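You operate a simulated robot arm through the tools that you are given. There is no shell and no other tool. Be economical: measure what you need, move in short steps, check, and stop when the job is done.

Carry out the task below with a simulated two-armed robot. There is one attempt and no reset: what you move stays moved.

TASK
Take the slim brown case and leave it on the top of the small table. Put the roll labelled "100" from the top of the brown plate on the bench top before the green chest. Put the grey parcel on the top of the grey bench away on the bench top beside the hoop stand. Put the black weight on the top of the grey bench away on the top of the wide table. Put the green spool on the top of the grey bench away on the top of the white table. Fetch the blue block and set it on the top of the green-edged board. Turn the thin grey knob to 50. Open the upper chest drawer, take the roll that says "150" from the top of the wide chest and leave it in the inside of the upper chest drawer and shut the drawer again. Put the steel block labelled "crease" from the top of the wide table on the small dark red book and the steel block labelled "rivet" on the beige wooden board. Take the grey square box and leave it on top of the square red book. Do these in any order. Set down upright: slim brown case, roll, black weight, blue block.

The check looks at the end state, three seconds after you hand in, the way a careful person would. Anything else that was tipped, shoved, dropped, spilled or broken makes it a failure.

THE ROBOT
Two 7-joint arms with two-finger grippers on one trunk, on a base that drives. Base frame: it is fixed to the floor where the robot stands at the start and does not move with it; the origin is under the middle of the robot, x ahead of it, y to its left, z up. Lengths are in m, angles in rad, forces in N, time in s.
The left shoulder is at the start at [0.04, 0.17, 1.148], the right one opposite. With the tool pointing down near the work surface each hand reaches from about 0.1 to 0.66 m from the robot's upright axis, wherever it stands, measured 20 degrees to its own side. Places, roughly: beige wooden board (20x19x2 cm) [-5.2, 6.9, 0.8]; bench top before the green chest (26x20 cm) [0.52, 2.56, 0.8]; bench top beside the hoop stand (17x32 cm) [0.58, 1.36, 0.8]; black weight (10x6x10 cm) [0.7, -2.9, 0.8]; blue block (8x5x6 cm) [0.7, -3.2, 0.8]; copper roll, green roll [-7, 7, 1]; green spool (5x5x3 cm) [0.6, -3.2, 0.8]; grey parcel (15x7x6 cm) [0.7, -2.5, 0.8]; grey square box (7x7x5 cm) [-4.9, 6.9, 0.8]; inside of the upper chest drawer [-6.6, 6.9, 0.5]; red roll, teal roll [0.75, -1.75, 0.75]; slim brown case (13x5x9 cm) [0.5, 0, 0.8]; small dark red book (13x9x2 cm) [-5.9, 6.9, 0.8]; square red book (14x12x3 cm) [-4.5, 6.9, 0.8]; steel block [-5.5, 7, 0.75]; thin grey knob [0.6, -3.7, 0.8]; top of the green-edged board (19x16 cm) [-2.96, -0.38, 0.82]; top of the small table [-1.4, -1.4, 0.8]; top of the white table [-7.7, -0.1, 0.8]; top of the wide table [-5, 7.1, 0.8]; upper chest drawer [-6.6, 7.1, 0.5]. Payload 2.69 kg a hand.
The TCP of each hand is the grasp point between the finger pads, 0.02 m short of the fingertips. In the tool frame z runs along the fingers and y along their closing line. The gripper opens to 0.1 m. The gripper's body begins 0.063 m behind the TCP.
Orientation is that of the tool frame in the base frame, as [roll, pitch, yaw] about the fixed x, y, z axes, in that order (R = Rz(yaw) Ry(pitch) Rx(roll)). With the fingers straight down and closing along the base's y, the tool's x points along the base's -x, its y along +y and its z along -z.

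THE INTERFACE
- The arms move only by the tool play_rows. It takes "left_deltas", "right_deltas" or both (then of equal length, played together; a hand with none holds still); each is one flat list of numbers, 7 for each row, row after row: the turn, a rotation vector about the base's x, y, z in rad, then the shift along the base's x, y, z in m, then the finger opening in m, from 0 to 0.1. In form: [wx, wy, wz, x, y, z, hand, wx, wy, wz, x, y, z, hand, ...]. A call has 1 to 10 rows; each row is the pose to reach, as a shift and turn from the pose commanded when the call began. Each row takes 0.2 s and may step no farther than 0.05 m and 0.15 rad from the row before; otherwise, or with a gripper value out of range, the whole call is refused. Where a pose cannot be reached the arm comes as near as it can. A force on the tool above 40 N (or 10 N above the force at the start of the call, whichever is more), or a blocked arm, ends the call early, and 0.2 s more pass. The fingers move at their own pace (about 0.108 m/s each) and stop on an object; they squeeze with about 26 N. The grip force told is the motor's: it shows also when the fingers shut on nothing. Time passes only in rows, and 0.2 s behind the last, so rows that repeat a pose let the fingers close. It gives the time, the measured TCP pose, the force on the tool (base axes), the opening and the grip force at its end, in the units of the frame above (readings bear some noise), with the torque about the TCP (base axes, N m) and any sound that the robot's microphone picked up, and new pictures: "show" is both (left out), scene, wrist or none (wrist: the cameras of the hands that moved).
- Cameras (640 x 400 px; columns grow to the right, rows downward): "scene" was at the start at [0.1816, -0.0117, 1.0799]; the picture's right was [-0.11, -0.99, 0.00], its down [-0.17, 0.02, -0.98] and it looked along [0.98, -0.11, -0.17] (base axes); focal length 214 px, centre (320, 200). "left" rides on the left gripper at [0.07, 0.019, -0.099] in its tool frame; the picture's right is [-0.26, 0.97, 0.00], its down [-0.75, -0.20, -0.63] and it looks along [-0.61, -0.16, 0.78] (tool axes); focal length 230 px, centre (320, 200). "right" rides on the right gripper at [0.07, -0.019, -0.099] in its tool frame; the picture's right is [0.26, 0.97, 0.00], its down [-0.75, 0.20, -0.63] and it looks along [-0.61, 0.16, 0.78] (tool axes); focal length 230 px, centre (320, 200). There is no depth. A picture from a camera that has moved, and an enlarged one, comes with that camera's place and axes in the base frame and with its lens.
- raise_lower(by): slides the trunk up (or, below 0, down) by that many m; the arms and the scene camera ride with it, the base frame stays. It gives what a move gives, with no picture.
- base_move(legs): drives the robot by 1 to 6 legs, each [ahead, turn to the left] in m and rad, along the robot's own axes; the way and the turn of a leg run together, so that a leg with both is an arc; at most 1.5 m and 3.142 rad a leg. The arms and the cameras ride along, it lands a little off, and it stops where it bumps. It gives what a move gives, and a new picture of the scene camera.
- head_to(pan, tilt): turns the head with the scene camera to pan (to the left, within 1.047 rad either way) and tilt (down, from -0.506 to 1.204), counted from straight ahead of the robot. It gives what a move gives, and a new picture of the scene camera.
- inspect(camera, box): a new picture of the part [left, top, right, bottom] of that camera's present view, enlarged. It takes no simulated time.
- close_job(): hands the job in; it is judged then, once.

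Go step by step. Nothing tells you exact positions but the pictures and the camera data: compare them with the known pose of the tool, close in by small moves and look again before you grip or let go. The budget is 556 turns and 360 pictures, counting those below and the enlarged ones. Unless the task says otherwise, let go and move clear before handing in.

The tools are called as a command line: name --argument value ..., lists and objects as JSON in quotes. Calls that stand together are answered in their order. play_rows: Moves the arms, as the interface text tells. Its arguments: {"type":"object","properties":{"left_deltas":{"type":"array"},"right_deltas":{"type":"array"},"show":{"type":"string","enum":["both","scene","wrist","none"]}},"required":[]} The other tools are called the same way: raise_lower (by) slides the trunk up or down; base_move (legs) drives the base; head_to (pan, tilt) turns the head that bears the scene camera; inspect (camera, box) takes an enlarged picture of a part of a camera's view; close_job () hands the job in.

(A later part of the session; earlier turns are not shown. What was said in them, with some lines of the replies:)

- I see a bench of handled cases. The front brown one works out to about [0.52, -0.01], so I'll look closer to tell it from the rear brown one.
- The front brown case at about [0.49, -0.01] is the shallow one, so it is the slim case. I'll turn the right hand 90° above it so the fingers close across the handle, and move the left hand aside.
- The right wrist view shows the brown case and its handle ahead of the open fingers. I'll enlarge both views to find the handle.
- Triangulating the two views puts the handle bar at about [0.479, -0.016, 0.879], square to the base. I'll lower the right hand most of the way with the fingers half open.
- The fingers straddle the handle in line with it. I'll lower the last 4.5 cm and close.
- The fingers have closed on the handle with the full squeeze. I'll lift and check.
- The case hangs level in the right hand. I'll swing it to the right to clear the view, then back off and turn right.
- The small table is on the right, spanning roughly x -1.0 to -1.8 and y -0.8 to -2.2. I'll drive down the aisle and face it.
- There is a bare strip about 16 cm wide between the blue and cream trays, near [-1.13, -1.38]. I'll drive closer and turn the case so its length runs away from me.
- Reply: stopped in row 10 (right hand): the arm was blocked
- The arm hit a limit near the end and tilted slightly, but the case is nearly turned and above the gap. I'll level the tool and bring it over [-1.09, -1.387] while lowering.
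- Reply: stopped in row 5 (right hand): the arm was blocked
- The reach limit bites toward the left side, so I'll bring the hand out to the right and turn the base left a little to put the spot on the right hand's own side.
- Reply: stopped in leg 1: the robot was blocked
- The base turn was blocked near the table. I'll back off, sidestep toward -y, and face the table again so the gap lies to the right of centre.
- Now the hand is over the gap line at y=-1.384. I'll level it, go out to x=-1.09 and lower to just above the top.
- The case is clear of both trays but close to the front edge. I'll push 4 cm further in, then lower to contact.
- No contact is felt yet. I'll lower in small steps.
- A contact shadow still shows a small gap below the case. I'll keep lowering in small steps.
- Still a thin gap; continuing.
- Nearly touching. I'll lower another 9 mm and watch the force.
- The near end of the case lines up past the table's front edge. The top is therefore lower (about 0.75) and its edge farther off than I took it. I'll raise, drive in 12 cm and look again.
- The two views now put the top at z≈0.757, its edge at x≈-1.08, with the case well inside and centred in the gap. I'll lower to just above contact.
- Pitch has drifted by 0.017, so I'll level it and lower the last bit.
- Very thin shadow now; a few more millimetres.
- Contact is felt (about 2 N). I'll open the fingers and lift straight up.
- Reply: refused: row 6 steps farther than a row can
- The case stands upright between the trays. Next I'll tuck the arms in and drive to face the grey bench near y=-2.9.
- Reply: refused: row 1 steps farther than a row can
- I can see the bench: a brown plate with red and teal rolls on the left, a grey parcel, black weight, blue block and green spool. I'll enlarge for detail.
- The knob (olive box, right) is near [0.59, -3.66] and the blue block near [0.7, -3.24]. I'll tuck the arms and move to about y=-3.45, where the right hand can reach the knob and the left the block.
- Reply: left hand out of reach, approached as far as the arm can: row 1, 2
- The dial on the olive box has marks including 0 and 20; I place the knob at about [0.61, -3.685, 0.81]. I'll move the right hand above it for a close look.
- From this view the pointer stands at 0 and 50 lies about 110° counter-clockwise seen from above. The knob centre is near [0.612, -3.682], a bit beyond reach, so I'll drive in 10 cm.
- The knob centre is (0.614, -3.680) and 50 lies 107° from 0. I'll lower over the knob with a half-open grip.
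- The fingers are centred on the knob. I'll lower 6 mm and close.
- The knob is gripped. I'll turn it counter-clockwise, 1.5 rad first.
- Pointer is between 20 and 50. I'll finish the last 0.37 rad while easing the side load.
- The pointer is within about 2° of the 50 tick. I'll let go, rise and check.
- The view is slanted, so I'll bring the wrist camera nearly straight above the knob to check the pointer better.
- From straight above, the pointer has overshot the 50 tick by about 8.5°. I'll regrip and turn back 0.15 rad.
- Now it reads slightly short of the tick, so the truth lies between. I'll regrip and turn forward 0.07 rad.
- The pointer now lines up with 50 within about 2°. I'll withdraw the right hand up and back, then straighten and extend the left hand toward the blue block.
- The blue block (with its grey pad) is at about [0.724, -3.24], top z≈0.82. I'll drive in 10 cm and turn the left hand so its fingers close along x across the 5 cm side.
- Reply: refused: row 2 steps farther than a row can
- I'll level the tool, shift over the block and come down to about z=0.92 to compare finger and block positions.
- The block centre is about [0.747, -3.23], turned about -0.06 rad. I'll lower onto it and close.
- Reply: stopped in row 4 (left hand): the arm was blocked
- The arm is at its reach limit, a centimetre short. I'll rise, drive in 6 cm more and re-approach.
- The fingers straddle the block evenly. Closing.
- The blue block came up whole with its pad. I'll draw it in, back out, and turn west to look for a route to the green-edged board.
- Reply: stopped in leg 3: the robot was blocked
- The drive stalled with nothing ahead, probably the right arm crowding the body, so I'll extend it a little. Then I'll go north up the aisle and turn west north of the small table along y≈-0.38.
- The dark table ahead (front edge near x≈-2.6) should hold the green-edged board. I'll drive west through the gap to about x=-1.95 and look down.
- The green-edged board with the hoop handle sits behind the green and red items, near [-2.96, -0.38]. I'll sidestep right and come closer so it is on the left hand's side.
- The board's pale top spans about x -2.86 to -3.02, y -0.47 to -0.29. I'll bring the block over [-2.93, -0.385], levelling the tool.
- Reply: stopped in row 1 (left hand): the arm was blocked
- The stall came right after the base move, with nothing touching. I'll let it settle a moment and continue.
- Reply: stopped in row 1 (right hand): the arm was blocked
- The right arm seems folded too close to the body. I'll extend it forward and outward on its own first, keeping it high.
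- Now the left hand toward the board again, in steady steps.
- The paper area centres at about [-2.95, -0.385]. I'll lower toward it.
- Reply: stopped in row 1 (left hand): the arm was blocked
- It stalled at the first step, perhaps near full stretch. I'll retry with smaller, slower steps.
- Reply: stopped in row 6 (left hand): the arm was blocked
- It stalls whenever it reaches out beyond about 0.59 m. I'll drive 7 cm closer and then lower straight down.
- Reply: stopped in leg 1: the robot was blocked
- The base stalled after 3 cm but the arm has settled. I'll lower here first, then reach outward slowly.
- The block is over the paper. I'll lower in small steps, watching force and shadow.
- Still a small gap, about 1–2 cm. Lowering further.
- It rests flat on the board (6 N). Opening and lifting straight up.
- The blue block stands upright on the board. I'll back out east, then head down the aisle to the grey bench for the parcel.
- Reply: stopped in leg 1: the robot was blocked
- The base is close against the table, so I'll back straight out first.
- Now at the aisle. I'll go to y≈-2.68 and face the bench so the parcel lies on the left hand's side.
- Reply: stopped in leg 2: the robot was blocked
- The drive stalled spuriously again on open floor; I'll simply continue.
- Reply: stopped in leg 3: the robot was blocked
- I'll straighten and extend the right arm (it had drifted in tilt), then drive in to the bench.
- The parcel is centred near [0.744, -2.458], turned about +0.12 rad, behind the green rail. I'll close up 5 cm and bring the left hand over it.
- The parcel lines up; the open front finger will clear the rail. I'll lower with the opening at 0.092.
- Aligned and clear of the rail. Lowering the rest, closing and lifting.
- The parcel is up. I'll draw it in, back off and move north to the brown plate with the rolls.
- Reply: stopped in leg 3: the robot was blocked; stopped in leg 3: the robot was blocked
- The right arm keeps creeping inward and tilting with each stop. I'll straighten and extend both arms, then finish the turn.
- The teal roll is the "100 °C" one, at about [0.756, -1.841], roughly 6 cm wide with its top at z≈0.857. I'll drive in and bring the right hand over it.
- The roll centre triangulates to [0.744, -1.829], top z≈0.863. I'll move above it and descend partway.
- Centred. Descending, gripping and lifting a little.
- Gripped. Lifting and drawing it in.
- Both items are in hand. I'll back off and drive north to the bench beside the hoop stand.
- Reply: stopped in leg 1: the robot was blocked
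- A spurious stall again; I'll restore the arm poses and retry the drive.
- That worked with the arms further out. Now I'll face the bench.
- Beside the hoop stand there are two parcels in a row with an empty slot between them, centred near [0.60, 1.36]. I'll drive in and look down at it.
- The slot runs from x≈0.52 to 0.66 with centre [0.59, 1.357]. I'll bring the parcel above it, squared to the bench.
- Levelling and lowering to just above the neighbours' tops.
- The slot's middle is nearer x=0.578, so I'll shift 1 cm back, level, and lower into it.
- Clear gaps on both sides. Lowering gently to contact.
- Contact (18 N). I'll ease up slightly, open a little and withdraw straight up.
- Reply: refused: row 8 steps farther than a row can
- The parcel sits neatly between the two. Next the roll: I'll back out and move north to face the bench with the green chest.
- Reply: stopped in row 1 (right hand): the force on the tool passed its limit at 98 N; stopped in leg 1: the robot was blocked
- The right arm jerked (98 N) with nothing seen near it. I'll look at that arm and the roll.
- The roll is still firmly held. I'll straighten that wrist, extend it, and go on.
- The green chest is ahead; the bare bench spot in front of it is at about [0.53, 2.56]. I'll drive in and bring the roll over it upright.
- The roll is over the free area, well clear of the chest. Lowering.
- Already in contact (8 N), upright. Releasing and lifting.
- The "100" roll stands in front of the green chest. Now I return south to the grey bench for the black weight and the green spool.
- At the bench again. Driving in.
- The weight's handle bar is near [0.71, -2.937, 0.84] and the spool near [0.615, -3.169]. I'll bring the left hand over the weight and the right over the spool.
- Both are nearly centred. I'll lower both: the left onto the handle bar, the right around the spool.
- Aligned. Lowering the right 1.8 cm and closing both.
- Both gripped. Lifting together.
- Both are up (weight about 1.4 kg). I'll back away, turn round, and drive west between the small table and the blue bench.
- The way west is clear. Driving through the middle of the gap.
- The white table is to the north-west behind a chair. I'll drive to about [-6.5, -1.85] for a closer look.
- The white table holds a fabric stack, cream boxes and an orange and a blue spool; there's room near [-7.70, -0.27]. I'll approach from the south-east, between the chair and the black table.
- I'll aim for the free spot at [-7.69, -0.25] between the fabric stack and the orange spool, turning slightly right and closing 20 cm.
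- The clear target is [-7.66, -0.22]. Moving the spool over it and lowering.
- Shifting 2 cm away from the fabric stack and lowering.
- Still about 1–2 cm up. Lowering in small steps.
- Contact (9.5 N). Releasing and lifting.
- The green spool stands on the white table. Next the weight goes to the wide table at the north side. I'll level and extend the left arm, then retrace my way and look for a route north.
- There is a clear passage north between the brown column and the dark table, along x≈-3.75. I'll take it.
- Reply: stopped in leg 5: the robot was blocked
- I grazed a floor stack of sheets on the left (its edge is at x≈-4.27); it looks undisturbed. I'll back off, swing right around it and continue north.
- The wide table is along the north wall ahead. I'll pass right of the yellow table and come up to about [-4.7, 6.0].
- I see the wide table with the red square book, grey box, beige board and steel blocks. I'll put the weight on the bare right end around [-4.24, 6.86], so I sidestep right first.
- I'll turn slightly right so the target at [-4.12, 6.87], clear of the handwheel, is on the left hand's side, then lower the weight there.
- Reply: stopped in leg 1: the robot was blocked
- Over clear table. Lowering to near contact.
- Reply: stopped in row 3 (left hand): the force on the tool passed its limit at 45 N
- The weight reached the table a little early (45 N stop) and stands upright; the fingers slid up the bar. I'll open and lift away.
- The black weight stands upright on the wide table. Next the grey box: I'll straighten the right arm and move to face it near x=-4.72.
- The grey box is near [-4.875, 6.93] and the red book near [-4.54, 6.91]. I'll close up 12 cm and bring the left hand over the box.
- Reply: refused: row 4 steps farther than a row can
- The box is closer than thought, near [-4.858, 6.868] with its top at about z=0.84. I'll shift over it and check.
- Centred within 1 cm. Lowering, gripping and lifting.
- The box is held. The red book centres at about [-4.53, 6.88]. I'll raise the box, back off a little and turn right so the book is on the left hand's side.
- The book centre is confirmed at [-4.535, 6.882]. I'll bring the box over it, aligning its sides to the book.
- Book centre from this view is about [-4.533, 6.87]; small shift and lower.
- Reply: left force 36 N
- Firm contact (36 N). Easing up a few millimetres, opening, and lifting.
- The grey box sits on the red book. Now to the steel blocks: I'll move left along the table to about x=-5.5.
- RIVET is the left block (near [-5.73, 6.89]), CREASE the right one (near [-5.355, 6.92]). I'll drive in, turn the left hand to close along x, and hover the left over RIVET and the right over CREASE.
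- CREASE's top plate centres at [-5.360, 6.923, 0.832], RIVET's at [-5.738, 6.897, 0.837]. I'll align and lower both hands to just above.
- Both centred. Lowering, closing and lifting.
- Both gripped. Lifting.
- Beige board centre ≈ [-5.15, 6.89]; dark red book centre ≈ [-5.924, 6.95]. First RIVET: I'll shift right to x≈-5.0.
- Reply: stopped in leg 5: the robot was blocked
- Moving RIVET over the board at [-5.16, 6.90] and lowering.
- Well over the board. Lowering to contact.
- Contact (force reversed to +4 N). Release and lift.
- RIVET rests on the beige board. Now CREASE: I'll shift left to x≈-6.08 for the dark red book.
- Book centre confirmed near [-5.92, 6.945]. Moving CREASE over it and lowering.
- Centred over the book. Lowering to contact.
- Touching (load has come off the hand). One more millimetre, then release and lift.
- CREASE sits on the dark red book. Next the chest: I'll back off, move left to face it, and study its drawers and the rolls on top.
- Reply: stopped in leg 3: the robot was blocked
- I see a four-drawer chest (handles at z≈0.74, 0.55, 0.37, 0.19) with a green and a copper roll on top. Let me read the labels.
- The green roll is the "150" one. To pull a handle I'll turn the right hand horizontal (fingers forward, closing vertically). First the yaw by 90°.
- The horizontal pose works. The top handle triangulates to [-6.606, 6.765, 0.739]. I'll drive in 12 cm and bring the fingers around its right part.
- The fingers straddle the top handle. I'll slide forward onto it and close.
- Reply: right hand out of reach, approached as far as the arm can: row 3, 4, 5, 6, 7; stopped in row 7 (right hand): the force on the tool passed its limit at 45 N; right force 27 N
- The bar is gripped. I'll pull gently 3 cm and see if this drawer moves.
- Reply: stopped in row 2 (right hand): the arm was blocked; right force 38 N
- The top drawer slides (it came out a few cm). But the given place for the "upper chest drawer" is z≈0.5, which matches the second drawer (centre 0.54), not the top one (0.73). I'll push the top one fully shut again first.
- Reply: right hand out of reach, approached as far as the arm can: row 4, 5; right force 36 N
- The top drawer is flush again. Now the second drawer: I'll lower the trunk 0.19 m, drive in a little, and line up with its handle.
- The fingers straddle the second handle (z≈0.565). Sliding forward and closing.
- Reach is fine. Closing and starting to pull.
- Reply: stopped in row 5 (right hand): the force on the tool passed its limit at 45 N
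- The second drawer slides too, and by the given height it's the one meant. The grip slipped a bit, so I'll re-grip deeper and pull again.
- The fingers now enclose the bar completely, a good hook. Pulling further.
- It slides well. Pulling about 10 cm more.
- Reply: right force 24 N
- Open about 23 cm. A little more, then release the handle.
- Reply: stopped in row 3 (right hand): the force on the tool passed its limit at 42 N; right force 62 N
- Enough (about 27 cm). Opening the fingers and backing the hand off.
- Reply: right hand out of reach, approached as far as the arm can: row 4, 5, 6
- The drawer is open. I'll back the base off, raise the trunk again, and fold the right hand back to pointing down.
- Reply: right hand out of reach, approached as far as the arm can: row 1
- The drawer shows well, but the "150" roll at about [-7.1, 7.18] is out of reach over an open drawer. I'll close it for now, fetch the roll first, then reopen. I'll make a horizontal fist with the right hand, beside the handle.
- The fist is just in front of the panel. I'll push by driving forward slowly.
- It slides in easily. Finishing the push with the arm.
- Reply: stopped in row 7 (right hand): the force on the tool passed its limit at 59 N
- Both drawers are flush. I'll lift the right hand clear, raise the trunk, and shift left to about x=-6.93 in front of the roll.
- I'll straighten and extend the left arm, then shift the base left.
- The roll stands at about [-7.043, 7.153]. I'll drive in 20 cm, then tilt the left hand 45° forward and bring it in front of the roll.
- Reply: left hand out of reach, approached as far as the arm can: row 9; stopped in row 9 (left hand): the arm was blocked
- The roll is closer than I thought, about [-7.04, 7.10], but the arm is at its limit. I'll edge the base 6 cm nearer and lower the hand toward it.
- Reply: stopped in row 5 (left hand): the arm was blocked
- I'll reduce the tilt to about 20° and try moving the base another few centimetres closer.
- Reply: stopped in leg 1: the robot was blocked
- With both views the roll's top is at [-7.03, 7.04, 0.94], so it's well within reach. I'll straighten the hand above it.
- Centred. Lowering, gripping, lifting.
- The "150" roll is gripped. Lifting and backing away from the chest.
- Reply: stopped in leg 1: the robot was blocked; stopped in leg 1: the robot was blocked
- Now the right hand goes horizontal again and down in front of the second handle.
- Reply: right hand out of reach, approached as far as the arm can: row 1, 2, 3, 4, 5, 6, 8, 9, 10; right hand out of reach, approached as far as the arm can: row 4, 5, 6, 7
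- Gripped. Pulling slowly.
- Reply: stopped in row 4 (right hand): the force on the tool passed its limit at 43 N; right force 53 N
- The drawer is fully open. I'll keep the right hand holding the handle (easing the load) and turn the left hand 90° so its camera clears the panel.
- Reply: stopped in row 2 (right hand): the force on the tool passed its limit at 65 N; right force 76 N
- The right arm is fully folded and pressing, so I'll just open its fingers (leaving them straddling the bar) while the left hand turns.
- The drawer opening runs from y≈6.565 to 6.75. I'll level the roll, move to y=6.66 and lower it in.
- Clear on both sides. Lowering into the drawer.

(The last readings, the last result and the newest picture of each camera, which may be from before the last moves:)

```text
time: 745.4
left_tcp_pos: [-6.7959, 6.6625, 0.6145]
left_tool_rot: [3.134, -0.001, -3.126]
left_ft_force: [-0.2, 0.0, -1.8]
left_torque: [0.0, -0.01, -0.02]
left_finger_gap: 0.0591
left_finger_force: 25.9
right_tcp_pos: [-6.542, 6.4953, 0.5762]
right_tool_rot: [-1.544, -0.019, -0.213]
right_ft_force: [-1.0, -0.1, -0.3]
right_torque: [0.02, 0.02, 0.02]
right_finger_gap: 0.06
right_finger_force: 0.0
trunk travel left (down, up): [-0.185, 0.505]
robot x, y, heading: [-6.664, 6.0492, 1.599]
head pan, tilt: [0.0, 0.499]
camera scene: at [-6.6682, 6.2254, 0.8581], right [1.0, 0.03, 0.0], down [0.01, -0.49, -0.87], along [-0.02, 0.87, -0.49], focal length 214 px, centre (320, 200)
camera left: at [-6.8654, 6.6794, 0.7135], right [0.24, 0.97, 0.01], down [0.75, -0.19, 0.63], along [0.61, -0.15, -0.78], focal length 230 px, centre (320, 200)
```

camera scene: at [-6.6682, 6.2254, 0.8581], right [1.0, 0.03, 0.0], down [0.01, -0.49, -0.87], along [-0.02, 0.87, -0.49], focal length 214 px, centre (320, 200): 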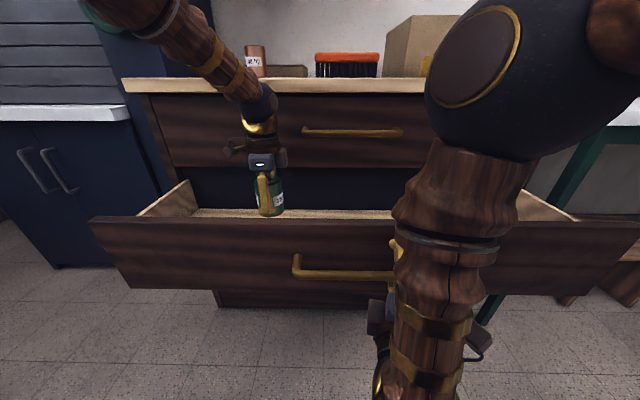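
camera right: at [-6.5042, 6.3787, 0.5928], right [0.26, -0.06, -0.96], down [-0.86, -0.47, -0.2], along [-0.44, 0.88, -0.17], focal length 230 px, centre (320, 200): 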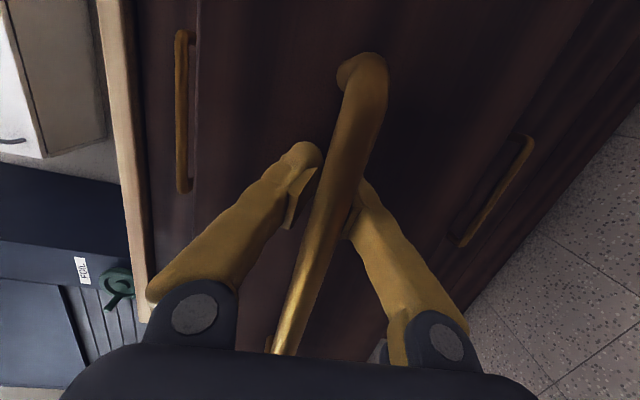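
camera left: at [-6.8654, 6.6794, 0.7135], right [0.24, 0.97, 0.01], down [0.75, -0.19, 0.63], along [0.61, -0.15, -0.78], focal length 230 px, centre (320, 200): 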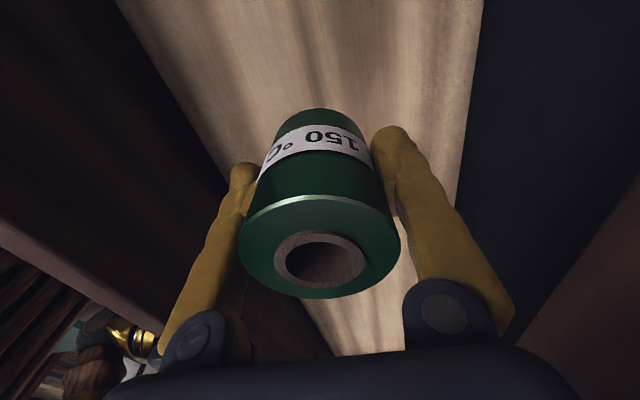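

play_rows --left_deltas '[0, 0, 0, 0, 0, -0.01, 0, 0, 0, 0, 0, 0, -0.02, 0, 0, 0, 0, 0, 0, -0.03, 0, 0, 0, 0, 0, 0, -0.04, 0]' --show "wrist"

```text
time: 746.4
left_tcp_pos: [-6.7946, 6.6683, 0.5703]
left_tool_rot: [3.141, -0.001, -3.125]
left_ft_force: [-0.1, -0.2, -0.7]
left_torque: [-0.03, -0.04, 0.03]
left_finger_gap: 0.0591
left_finger_force: 25.9
right_tcp_pos: [-6.5427, 6.4947, 0.5765]
right_tool_rot: [-1.544, -0.02, -0.214]
right_ft_force: [0.2, -0.1, 0.5]
right_torque: [0.0, 0.03, -0.01]
right_finger_gap: 0.0598
right_finger_force: 0.0
trunk travel left (down, up): [-0.185, 0.505]
robot x, y, heading: [-6.6635, 6.0483, 1.595]
head pan, tilt: [0.0, 0.499]
camera left: at [-6.8633, 6.6842, 0.67], right [0.24, 0.97, 0.0], down [0.75, -0.19, 0.63], along [0.61, -0.15, -0.78], focal length 230 px, centre (320, 200)
```

left: 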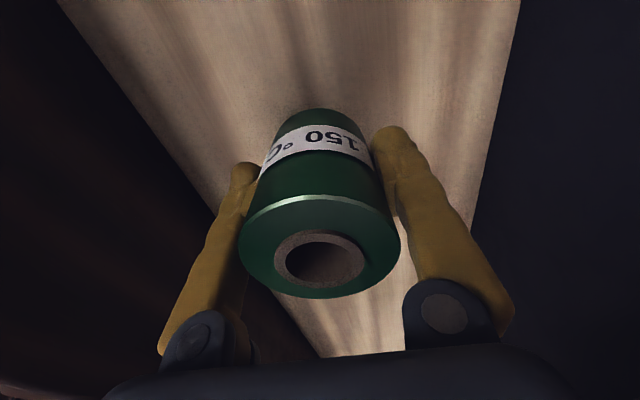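

play_rows --left_deltas '[0, 0, 0, 0, 0, -0.005, 0, 0, 0, 0, 0, 0, -0.01, 0, 0, 0, 0, 0, 0, -0.015, 0]' --show "none"

play_rows --left_deltas '[0, 0, 0, 0, 0, -0.004, 0, 0, 0, 0, 0, 0, -0.008, 0]' --show "wrist"

```text
time: 747.2
left_tcp_pos: [-6.7925, 6.6523, 0.5532]
left_tool_rot: [-3.111, -0.006, -3.136]
left_ft_force: [-0.7, -0.7, -1.3]
left_torque: [0.02, -0.02, -0.02]
left_finger_gap: 0.0592
left_finger_force: 26.1
left hand out of reach, approached as far as the arm can: row 1, 2, 3
right_tcp_pos: [-6.5425, 6.4946, 0.5764]
right_tool_rot: [-1.543, -0.018, -0.217]
right_ft_force: [0.7, 0.4, 0.1]
right_torque: [0.01, -0.02, -0.02]
right_finger_gap: 0.06
right_finger_force: 0.0
trunk travel left (down, up): [-0.185, 0.505]
robot x, y, heading: [-6.6664, 6.052, 1.601]
head pan, tilt: [0.0, 0.499]
```

```text
time: 747.8
left_tcp_pos: [-6.7947, 6.6623, 0.5547]
left_tool_rot: [3.134, -0.001, -3.125]
left_ft_force: [-0.1, -0.2, -1.9]
left_torque: [-0.02, 0.01, 0.02]
left_finger_gap: 0.0593
left_finger_force: 25.5
right_tcp_pos: [-6.5431, 6.4949, 0.5763]
right_tool_rot: [-1.543, -0.02, -0.216]
right_ft_force: [-0.8, 0.2, -0.9]
right_torque: [0.0, 0.01, -0.01]
right_finger_gap: 0.0601
right_finger_force: 0.1
trunk travel left (down, up): [-0.185, 0.505]
robot x, y, heading: [-6.6633, 6.0534, 1.597]
head pan, tilt: [0.0, 0.499]
camera left: at [-6.8638, 6.6793, 0.6542], right [0.24, 0.97, 0.01], down [0.75, -0.19, 0.63], along [0.61, -0.15, -0.78], focal length 230 px, centre (320, 200)
```

left: 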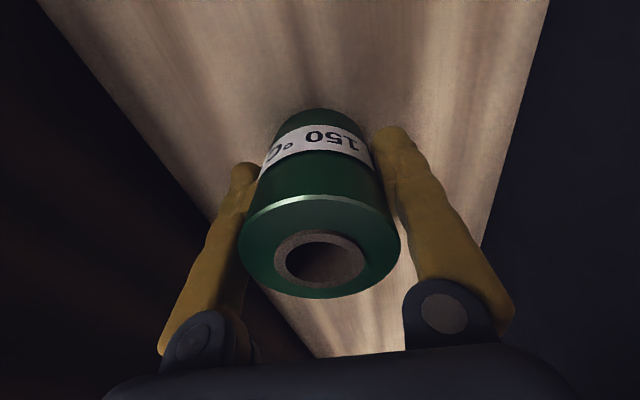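

The arm is at its lowest; I'll use the trunk for the last bit. First I open the right fingers wide and raise them a little so they keep clear of the bar.

play_rows --right_deltas '[0, 0, 0, 0, 0, 0, 0.1, 0, 0, 0, 0, 0, 0.015, 0.1, 0, 0, 0, 0, 0, 0.03, 0.1]' --show "none"

raise_lower --by -0.012

inspect --camera "left" --box '[160, 0, 520, 225]'

```text
time: 748.6
left_tcp_pos: [-6.7941, 6.6629, 0.5551]
left_tool_rot: [3.135, -0.002, -3.124]
left_ft_force: [-0.4, 0.5, -1.4]
left_torque: [0.03, -0.01, 0.0]
left_finger_gap: 0.059
left_finger_force: 26.0
right_tcp_pos: [-6.5438, 6.4954, 0.6065]
right_tool_rot: [-1.543, -0.019, -0.209]
right_ft_force: [-0.1, -0.3, 0.1]
right_torque: [0.04, -0.01, 0.02]
right_finger_gap: 0.0999
right_finger_force: 0.0
trunk travel left (down, up): [-0.185, 0.505]
robot x, y, heading: [-6.663, 6.0551, 1.599]
head pan, tilt: [0.0, 0.499]
```

```text
time: 749.2
left_tcp_pos: [-6.7949, 6.6632, 0.5428]
left_tool_rot: [3.135, -0.001, -3.124]
left_ft_force: [0.1, 0.1, -0.9]
left_torque: [-0.02, 0.01, 0.04]
left_finger_gap: 0.0592
left_finger_force: 26.1
right_tcp_pos: [-6.5448, 6.4942, 0.5949]
right_tool_rot: [-1.541, -0.016, -0.212]
right_ft_force: [0.0, 0.6, -0.8]
right_torque: [-0.04, 0.01, 0.01]
right_finger_gap: 0.0999
right_finger_force: 0.0
trunk travel left (down, up): [-0.173, 0.517]
robot x, y, heading: [-6.6646, 6.048, 1.596]
head pan, tilt: [0.0, 0.499]
```

```text
1.78 times, centred on (340, 112) of left
camera zoom: at [-6.8636, 6.6788, 0.6419], right [0.24, 0.97, 0.01], down [0.75, -0.19, 0.63], along [0.61, -0.15, -0.78], focal length 409 px, centre (284, 356)
```

zoom: 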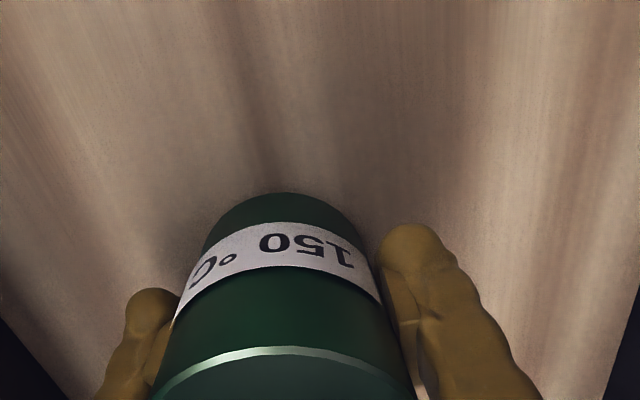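

Close to the floor now (shadow shrinking). A few more small trunk steps while watching the force.

raise_lower --by -0.008

raise_lower --by -0.006

raise_lower --by -0.005

```text
time: 749.8
left_tcp_pos: [-6.7948, 6.6643, 0.5378]
left_tool_rot: [3.13, 0.0, -3.125]
left_ft_force: [-0.2, -1.8, 18.7]
left_torque: [-0.66, -0.01, -0.03]
left_finger_gap: 0.0591
left_finger_force: 25.9
right_tcp_pos: [-6.5458, 6.4939, 0.5877]
right_tool_rot: [-1.539, -0.013, -0.21]
right_ft_force: [-0.8, 0.0, -0.1]
right_torque: [0.01, 0.01, 0.01]
right_finger_gap: 0.1
right_finger_force: 0.0
trunk travel left (down, up): [-0.165, 0.525]
robot x, y, heading: [-6.6653, 6.0511, 1.593]
head pan, tilt: [0.0, 0.499]
```

```text
time: 750.4
left_tcp_pos: [-6.7946, 6.663, 0.5336]
left_tool_rot: [3.126, 0.0, -3.125]
left_ft_force: [0.3, 2.0, 34.8]
left_torque: [-0.86, 0.01, 0.07]
left_finger_gap: 0.0596
left_finger_force: 25.6
right_tcp_pos: [-6.5439, 6.4942, 0.5822]
right_tool_rot: [-1.541, -0.016, -0.211]
right_ft_force: [0.2, -0.3, 0.3]
right_torque: [-0.01, 0.03, 0.0]
right_finger_gap: 0.1
right_finger_force: 0.2
trunk travel left (down, up): [-0.159, 0.531]
robot x, y, heading: [-6.6628, 6.0497, 1.59]
head pan, tilt: [0.0, 0.499]
```

```text
time: 750.9
left_tcp_pos: [-6.7944, 6.6628, 0.5268]
left_tool_rot: [3.129, -0.001, -3.124]
left_ft_force: [0.3, 1.0, 33.9]
left_torque: [-0.72, 0.02, 0.1]
left_finger_gap: 0.0592
left_finger_force: 25.7
right_tcp_pos: [-6.5449, 6.4928, 0.5766]
right_tool_rot: [-1.541, -0.016, -0.211]
right_ft_force: [-0.2, -1.1, -0.4]
right_torque: [0.01, -0.01, 0.01]
right_finger_gap: 0.1
right_finger_force: 0.0
trunk travel left (down, up): [-0.154, 0.536]
robot x, y, heading: [-6.6606, 6.0529, 1.596]
head pan, tilt: [0.0, 0.499]
```

It is resting on the drawer floor (34 N, slightly over-pressed). I'll open the left fingers and lift straight out.

play_rows --left_deltas '[0, 0, 0, 0, 0, 0.004, 0, 0, 0, 0, 0, 0, 0.004, 0.08, 0, 0, 0, 0, 0, 0.004, 0.085, 0, 0, 0, 0, 0, 0.03, 0.085, 0, 0, 0, 0, 0, 0.07, 0.085, 0, 0, 0, 0, 0, 0.11, 0.085, 0, 0, 0, 0, -0.005, 0.15, 0.085, 0, 0, 0, 0, -0.01, 0.19, 0.085]' --show "both"

```text
time: 752.7
left_tcp_pos: [-6.7854, 6.677, 0.678]
left_tool_rot: [-3.094, -0.01, -3.138]
left_ft_force: [0.2, -0.2, 0.2]
left_torque: [-0.01, -0.01, -0.01]
left_finger_gap: 0.0851
left_finger_force: 0.1
left hand out of reach, approached as far as the arm can: row 4, 5, 6, 7, 8
right_tcp_pos: [-6.5441, 6.4952, 0.5762]
right_tool_rot: [-1.542, -0.016, -0.212]
right_ft_force: [-0.3, 0.1, -0.1]
right_torque: [0.0, 0.04, 0.0]
right_finger_gap: 0.1
right_finger_force: 0.1
trunk travel left (down, up): [-0.154, 0.536]
robot x, y, heading: [-6.6665, 6.0517, 1.596]
head pan, tilt: [0.0, 0.499]
camera scene: at [-6.6683, 6.225, 0.827], right [1.0, 0.03, 0.0], down [0.01, -0.49, -0.87], along [-0.02, 0.87, -0.49], focal length 214 px, centre (320, 200)
camera left: at [-6.8529, 6.7005, 0.7772], right [0.25, 0.97, -0.05], down [0.76, -0.17, 0.63], along [0.6, -0.2, -0.77], focal length 230 px, centre (320, 200)
```

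scene: 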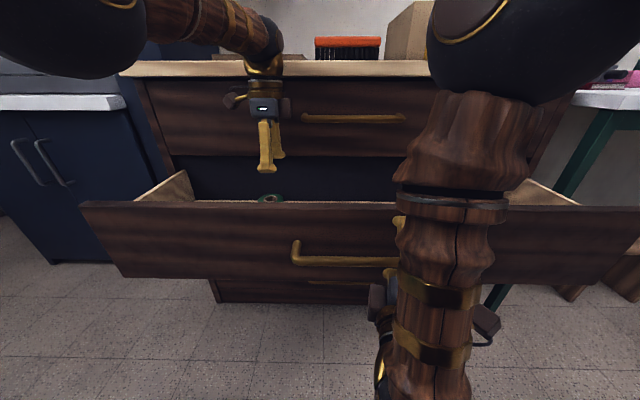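
left: 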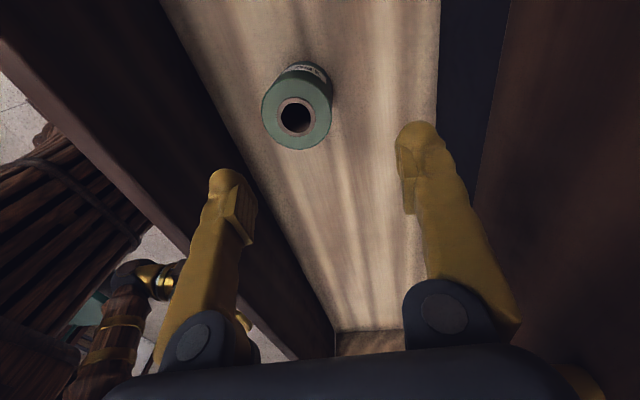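

The roll stands upright in the drawer. I'll bring the left hand up and back over the panel.

play_rows --left_deltas '[0, 0, 0, 0, -0.02, 0.03, 0.085, 0.02, 0, 0, -0.01, -0.04, 0.06, 0.085, 0.04, 0, 0, -0.02, -0.06, 0.09, 0.085, 0.04, 0, 0, -0.03, -0.1, 0.1, 0.085, 0.04, 0, 0, -0.04, -0.14, 0.11, 0.085, 0.04, 0, 0, -0.05, -0.18, 0.12, 0.085]' --show "scene"

```text
time: 754.1
left_tcp_pos: [-6.8053, 6.6849, 0.8203]
left_tool_rot: [-3.138, -0.009, -3.135]
left_ft_force: [-0.8, -0.7, 0.1]
left_torque: [0.03, -0.03, 0.0]
left_finger_gap: 0.0852
left_finger_force: 0.1
left hand out of reach, approached as far as the arm can: row 1, 2, 3, 4, 5, 6
right_tcp_pos: [-6.5459, 6.4941, 0.576]
right_tool_rot: [-1.543, -0.015, -0.211]
right_ft_force: [0.3, 0.1, -0.6]
right_torque: [-0.01, -0.02, 0.0]
right_finger_gap: 0.0999
right_finger_force: 0.1
trunk travel left (down, up): [-0.154, 0.536]
robot x, y, heading: [-6.6638, 6.0534, 1.598]
head pan, tilt: [0.0, 0.499]
camera scene: at [-6.6681, 6.2245, 0.8272], right [1.0, 0.03, 0.0], down [0.01, -0.49, -0.87], along [-0.02, 0.87, -0.49], focal length 214 px, centre (320, 200)
```

scene: 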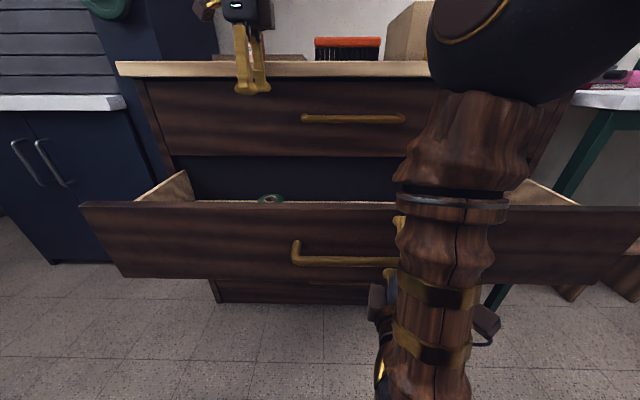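

The left hand is clear above the drawer. I'll raise it well above the chest top before pushing the drawer shut.

play_rows --left_deltas '[0, 0, 0, 0, 0, 0.03, 0.085, 0, 0, 0, 0, -0.01, 0.06, 0.085, 0, 0, 0, 0, -0.03, 0.1, 0.085, 0, 0, 0, 0, -0.06, 0.13, 0.085, 0, 0, 0, 0, -0.1, 0.15, 0.085, 0, 0, 0, 0, -0.14, 0.16, 0.085]' --show "none"

```text
time: 755.5
left_tcp_pos: [-6.806, 6.5389, 0.9983]
left_tool_rot: [3.092, -0.002, -3.127]
left_ft_force: [0.1, -0.3, 0.0]
left_torque: [-0.01, -0.03, -0.01]
left_finger_gap: 0.085
left_finger_force: 0.1
left hand out of reach, approached as far as the arm can: row 1, 2
right_tcp_pos: [-6.5458, 6.4944, 0.576]
right_tool_rot: [-1.543, -0.016, -0.211]
right_ft_force: [0.2, 1.0, 0.0]
right_torque: [-0.01, -0.04, 0.01]
right_finger_gap: 0.1
right_finger_force: 0.0
trunk travel left (down, up): [-0.154, 0.536]
robot x, y, heading: [-6.6643, 6.0542, 1.594]
head pan, tilt: [0.0, 0.499]
```

Now pushing the drawer closed gently with the right hand.

play_rows --right_deltas '[0, 0, 0, 0, 0, 0, 0.07, 0, 0, 0, 0, 0.01, 0, 0.07, 0, 0, 0, 0, 0.02, 0, 0.07, 0, 0, 0, 0, 0.03, 0, 0.07, 0, 0, 0, 0, 0.042, 0, 0.07, 0, 0, 0, 0, 0.054, 0, 0.07, 0, 0, 0, 0, 0.066, 0, 0.07, 0, 0, 0, 0, 0.078, 0, 0.07, 0, 0, 0, 0, 0.09, 0, 0.07, 0, 0, 0, 0, 0.102, 0, 0.07]' --show "scene"

```text
time: 757.7
left_tcp_pos: [-6.8067, 6.5385, 0.998]
left_tool_rot: [3.093, -0.001, -3.124]
left_ft_force: [-0.5, -0.7, -0.3]
left_torque: [-0.01, 0.01, -0.01]
left_finger_gap: 0.085
left_finger_force: 0.1
right_tcp_pos: [-6.5437, 6.5985, 0.5783]
right_tool_rot: [-1.539, -0.015, -0.211]
right_ft_force: [-0.4, -0.4, 0.3]
right_torque: [0.02, -0.02, 0.02]
right_finger_gap: 0.07
right_finger_force: 0.0
trunk travel left (down, up): [-0.154, 0.536]
robot x, y, heading: [-6.6637, 6.0525, 1.599]
head pan, tilt: [0.0, 0.499]
camera scene: at [-6.6682, 6.2247, 0.8271], right [1.0, 0.03, 0.0], down [0.01, -0.49, -0.87], along [-0.02, 0.87, -0.49], focal length 214 px, centre (320, 200)
```

scene: 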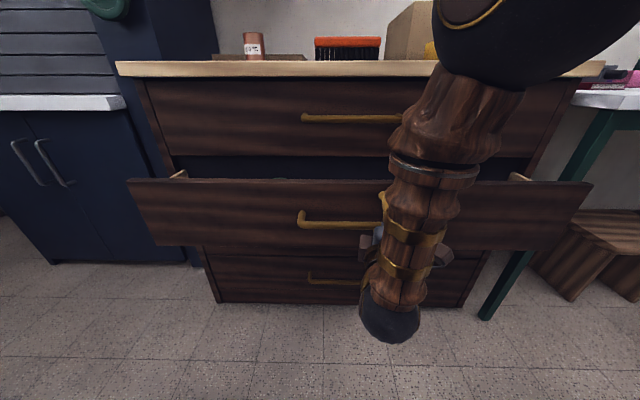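

play_rows --right_deltas '[0, 0, 0, 0, 0.01, 0, 0.07, 0, 0, 0, 0, 0.02, 0, 0.07, 0, 0, 0, 0, 0.03, 0, 0.07, 0, 0, 0, 0, 0.04, 0, 0.07, 0, 0, 0, 0, 0.05, 0, 0.07, 0, 0, 0, 0, 0.06, 0, 0.07, 0, 0, 0, 0, 0.07, 0, 0.07, 0, 0, 0, 0, 0.08, 0, 0.07, 0, 0, 0, 0, 0.09, 0, 0.07, 0, 0, 0, 0, 0.1, 0, 0.07]' --show "scene"

```text
time: 759.9
left_tcp_pos: [-6.8065, 6.5391, 0.9984]
left_tool_rot: [3.093, 0.0, -3.124]
left_ft_force: [-0.3, 0.7, -0.6]
left_torque: [0.01, 0.03, -0.04]
left_finger_gap: 0.0851
left_finger_force: 0.0
right_tcp_pos: [-6.5373, 6.7018, 0.5796]
right_tool_rot: [-1.535, -0.014, -0.219]
right_ft_force: [-0.1, 0.9, 0.1]
right_torque: [0.01, 0.01, 0.04]
right_finger_gap: 0.0701
right_finger_force: 0.1
trunk travel left (down, up): [-0.154, 0.536]
robot x, y, heading: [-6.6652, 6.0523, 1.6]
head pan, tilt: [0.0, 0.499]
camera scene: at [-6.6682, 6.2248, 0.8271], right [1.0, 0.03, 0.0], down [0.01, -0.49, -0.87], along [-0.02, 0.87, -0.49], focal length 214 px, centre (320, 200)
```

scene: 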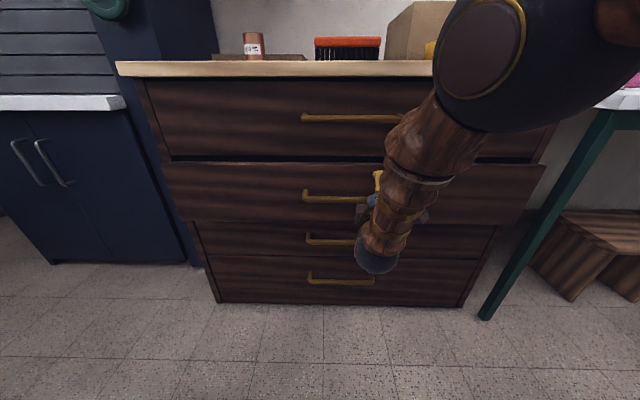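

play_rows --right_deltas '[0, 0, 0, 0, 0.008, 0, 0.07, 0, 0, 0, 0, 0.016, 0, 0.07, 0, 0, 0, 0, 0.024, 0, 0.07, 0, 0, 0, 0, 0.03, 0, 0.07, 0, 0, 0, 0, 0.036, 0, 0.07, 0, 0, 0, 0, 0.04, 0, 0.07]' --show "none"

base_move --legs '[[0.05, 0]]'

```text
time: 761.3
left_tcp_pos: [-6.8073, 6.5369, 0.9976]
left_tool_rot: [3.092, 0.001, -3.125]
left_ft_force: [0.7, 0.0, 0.0]
left_torque: [0.01, 0.02, 0.0]
left_finger_gap: 0.0849
left_finger_force: 0.0
right_tcp_pos: [-6.5337, 6.7441, 0.5808]
right_tool_rot: [-1.53, -0.016, -0.223]
right_ft_force: [0.1, 0.4, 0.4]
right_torque: [-0.03, -0.01, -0.01]
right_finger_gap: 0.0699
right_finger_force: 0.0
trunk travel left (down, up): [-0.154, 0.536]
robot x, y, heading: [-6.6661, 6.0513, 1.599]
head pan, tilt: [0.0, 0.499]
```

```text
time: 762.1
left_tcp_pos: [-6.8055, 6.5231, 1.0152]
left_tool_rot: [3.056, 0.0, -3.124]
left_ft_force: [0.0, -2.6, -0.1]
left_torque: [0.13, 0.01, 0.02]
left_finger_gap: 0.0852
left_finger_force: 0.0
right_tcp_pos: [-6.4975, 6.7434, 0.5881]
right_tool_rot: [-1.512, -0.02, -0.277]
right_ft_force: [-0.4, -1.1, 0.2]
right_torque: [0.01, 0.03, 0.0]
right_finger_gap: 0.0699
right_finger_force: 0.0
trunk travel left (down, up): [-0.154, 0.536]
robot x, y, heading: [-6.6646, 6.0714, 1.589]
head pan, tilt: [0.0, 0.499]
stopped in leg 1: the force on the tool passed its limit at 119 N (the readings are from after the stop); the commanded pose is now the measured one
camera scene: at [-6.6685, 6.2414, 0.8279], right [1.0, 0.03, 0.0], down [0.01, -0.49, -0.87], along [-0.02, 0.87, -0.49], focal length 214 px, centre (320, 200)
```

scene: 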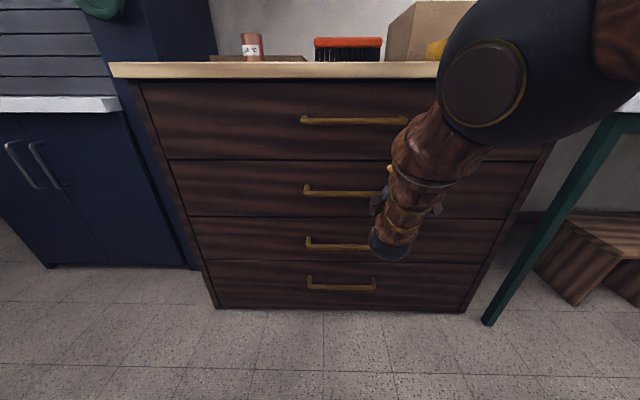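

The drawer is shut. I'll back away and check that both drawers are flush.

base_move --legs '[[-0.3, 0]]'

raise_lower --by 0.22

inspect --camera "scene" --box '[120, 100, 520, 360]'

```text
time: 764.2
left_tcp_pos: [-6.798, 6.2225, 1.012]
left_tool_rot: [3.064, -0.001, -3.126]
left_ft_force: [0.2, 0.2, 0.2]
left_torque: [0.0, -0.01, 0.0]
left_finger_gap: 0.0849
left_finger_force: 0.1
right_tcp_pos: [-6.4923, 6.44, 0.5894]
right_tool_rot: [-1.514, -0.017, -0.275]
right_ft_force: [-0.2, 0.8, 0.2]
right_torque: [0.02, 0.0, 0.02]
right_finger_gap: 0.0697
right_finger_force: 0.0
trunk travel left (down, up): [-0.154, 0.536]
robot x, y, heading: [-6.6558, 5.7638, 1.594]
head pan, tilt: [0.0, 0.499]
camera scene: at [-6.6606, 5.9391, 0.8272], right [1.0, 0.03, 0.0], down [0.01, -0.49, -0.87], along [-0.02, 0.87, -0.49], focal length 214 px, centre (320, 200)
```

scene: 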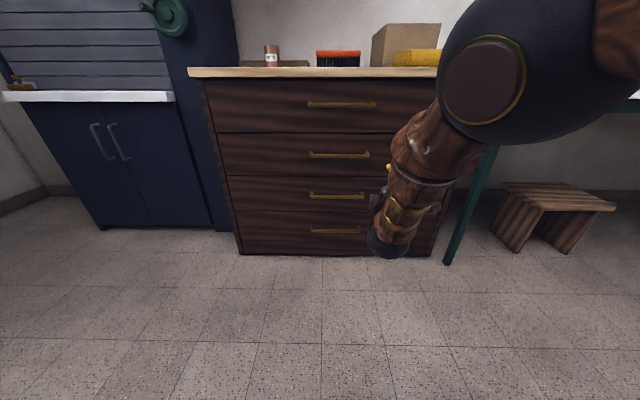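

```text
time: 766.5
left_tcp_pos: [-6.798, 6.2084, 1.24]
left_tool_rot: [3.045, -0.001, -3.127]
left_ft_force: [0.0, 0.2, -1.1]
left_torque: [0.02, 0.02, 0.0]
left_finger_gap: 0.0852
left_finger_force: 0.0
right_tcp_pos: [-6.4755, 6.4348, 0.8197]
right_tool_rot: [-1.496, -0.016, -0.299]
right_ft_force: [0.0, -0.5, -0.8]
right_torque: [-0.02, 0.03, 0.0]
right_finger_gap: 0.0704
right_finger_force: 0.0
trunk travel left (down, up): [-0.374, 0.316]
robot x, y, heading: [-6.6593, 5.7643, 1.595]
head pan, tilt: [0.0, 0.499]
```

```text
1.54 times, centred on (320, 230) of scene
camera zoom: at [-6.6607, 5.9431, 1.047], right [1.0, 0.03, 0.0], down [0.01, -0.49, -0.87], along [-0.02, 0.87, -0.49], focal length 330 px, centre (320, 154)
```

zoom: 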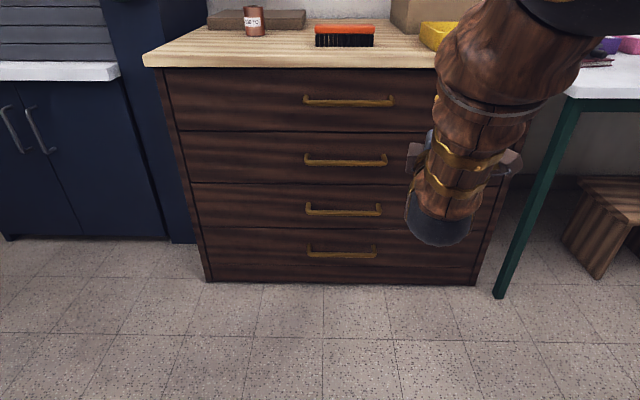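

All drawers are flush, nothing is held, and both hands are clear. Handing in.

close_job

```text
The job is handed in.
```

I finished and handed in every task, with three points I could not fully confirm.

- **Upper chest drawer:** I used the second of the four chest drawers, because the given height of about 0.5 m matched its floor, not the top one. I opened the top drawer a few centimetres while testing and pushed it flush again.
- **"150" roll:** It stood upright in the drawer before I shut it. The drawer met its stop hard (119 N), and I did not reopen it to look.
- **Floor stack of sheets:** I grazed one with the base on the way to the wide table. It looked undisturbed.
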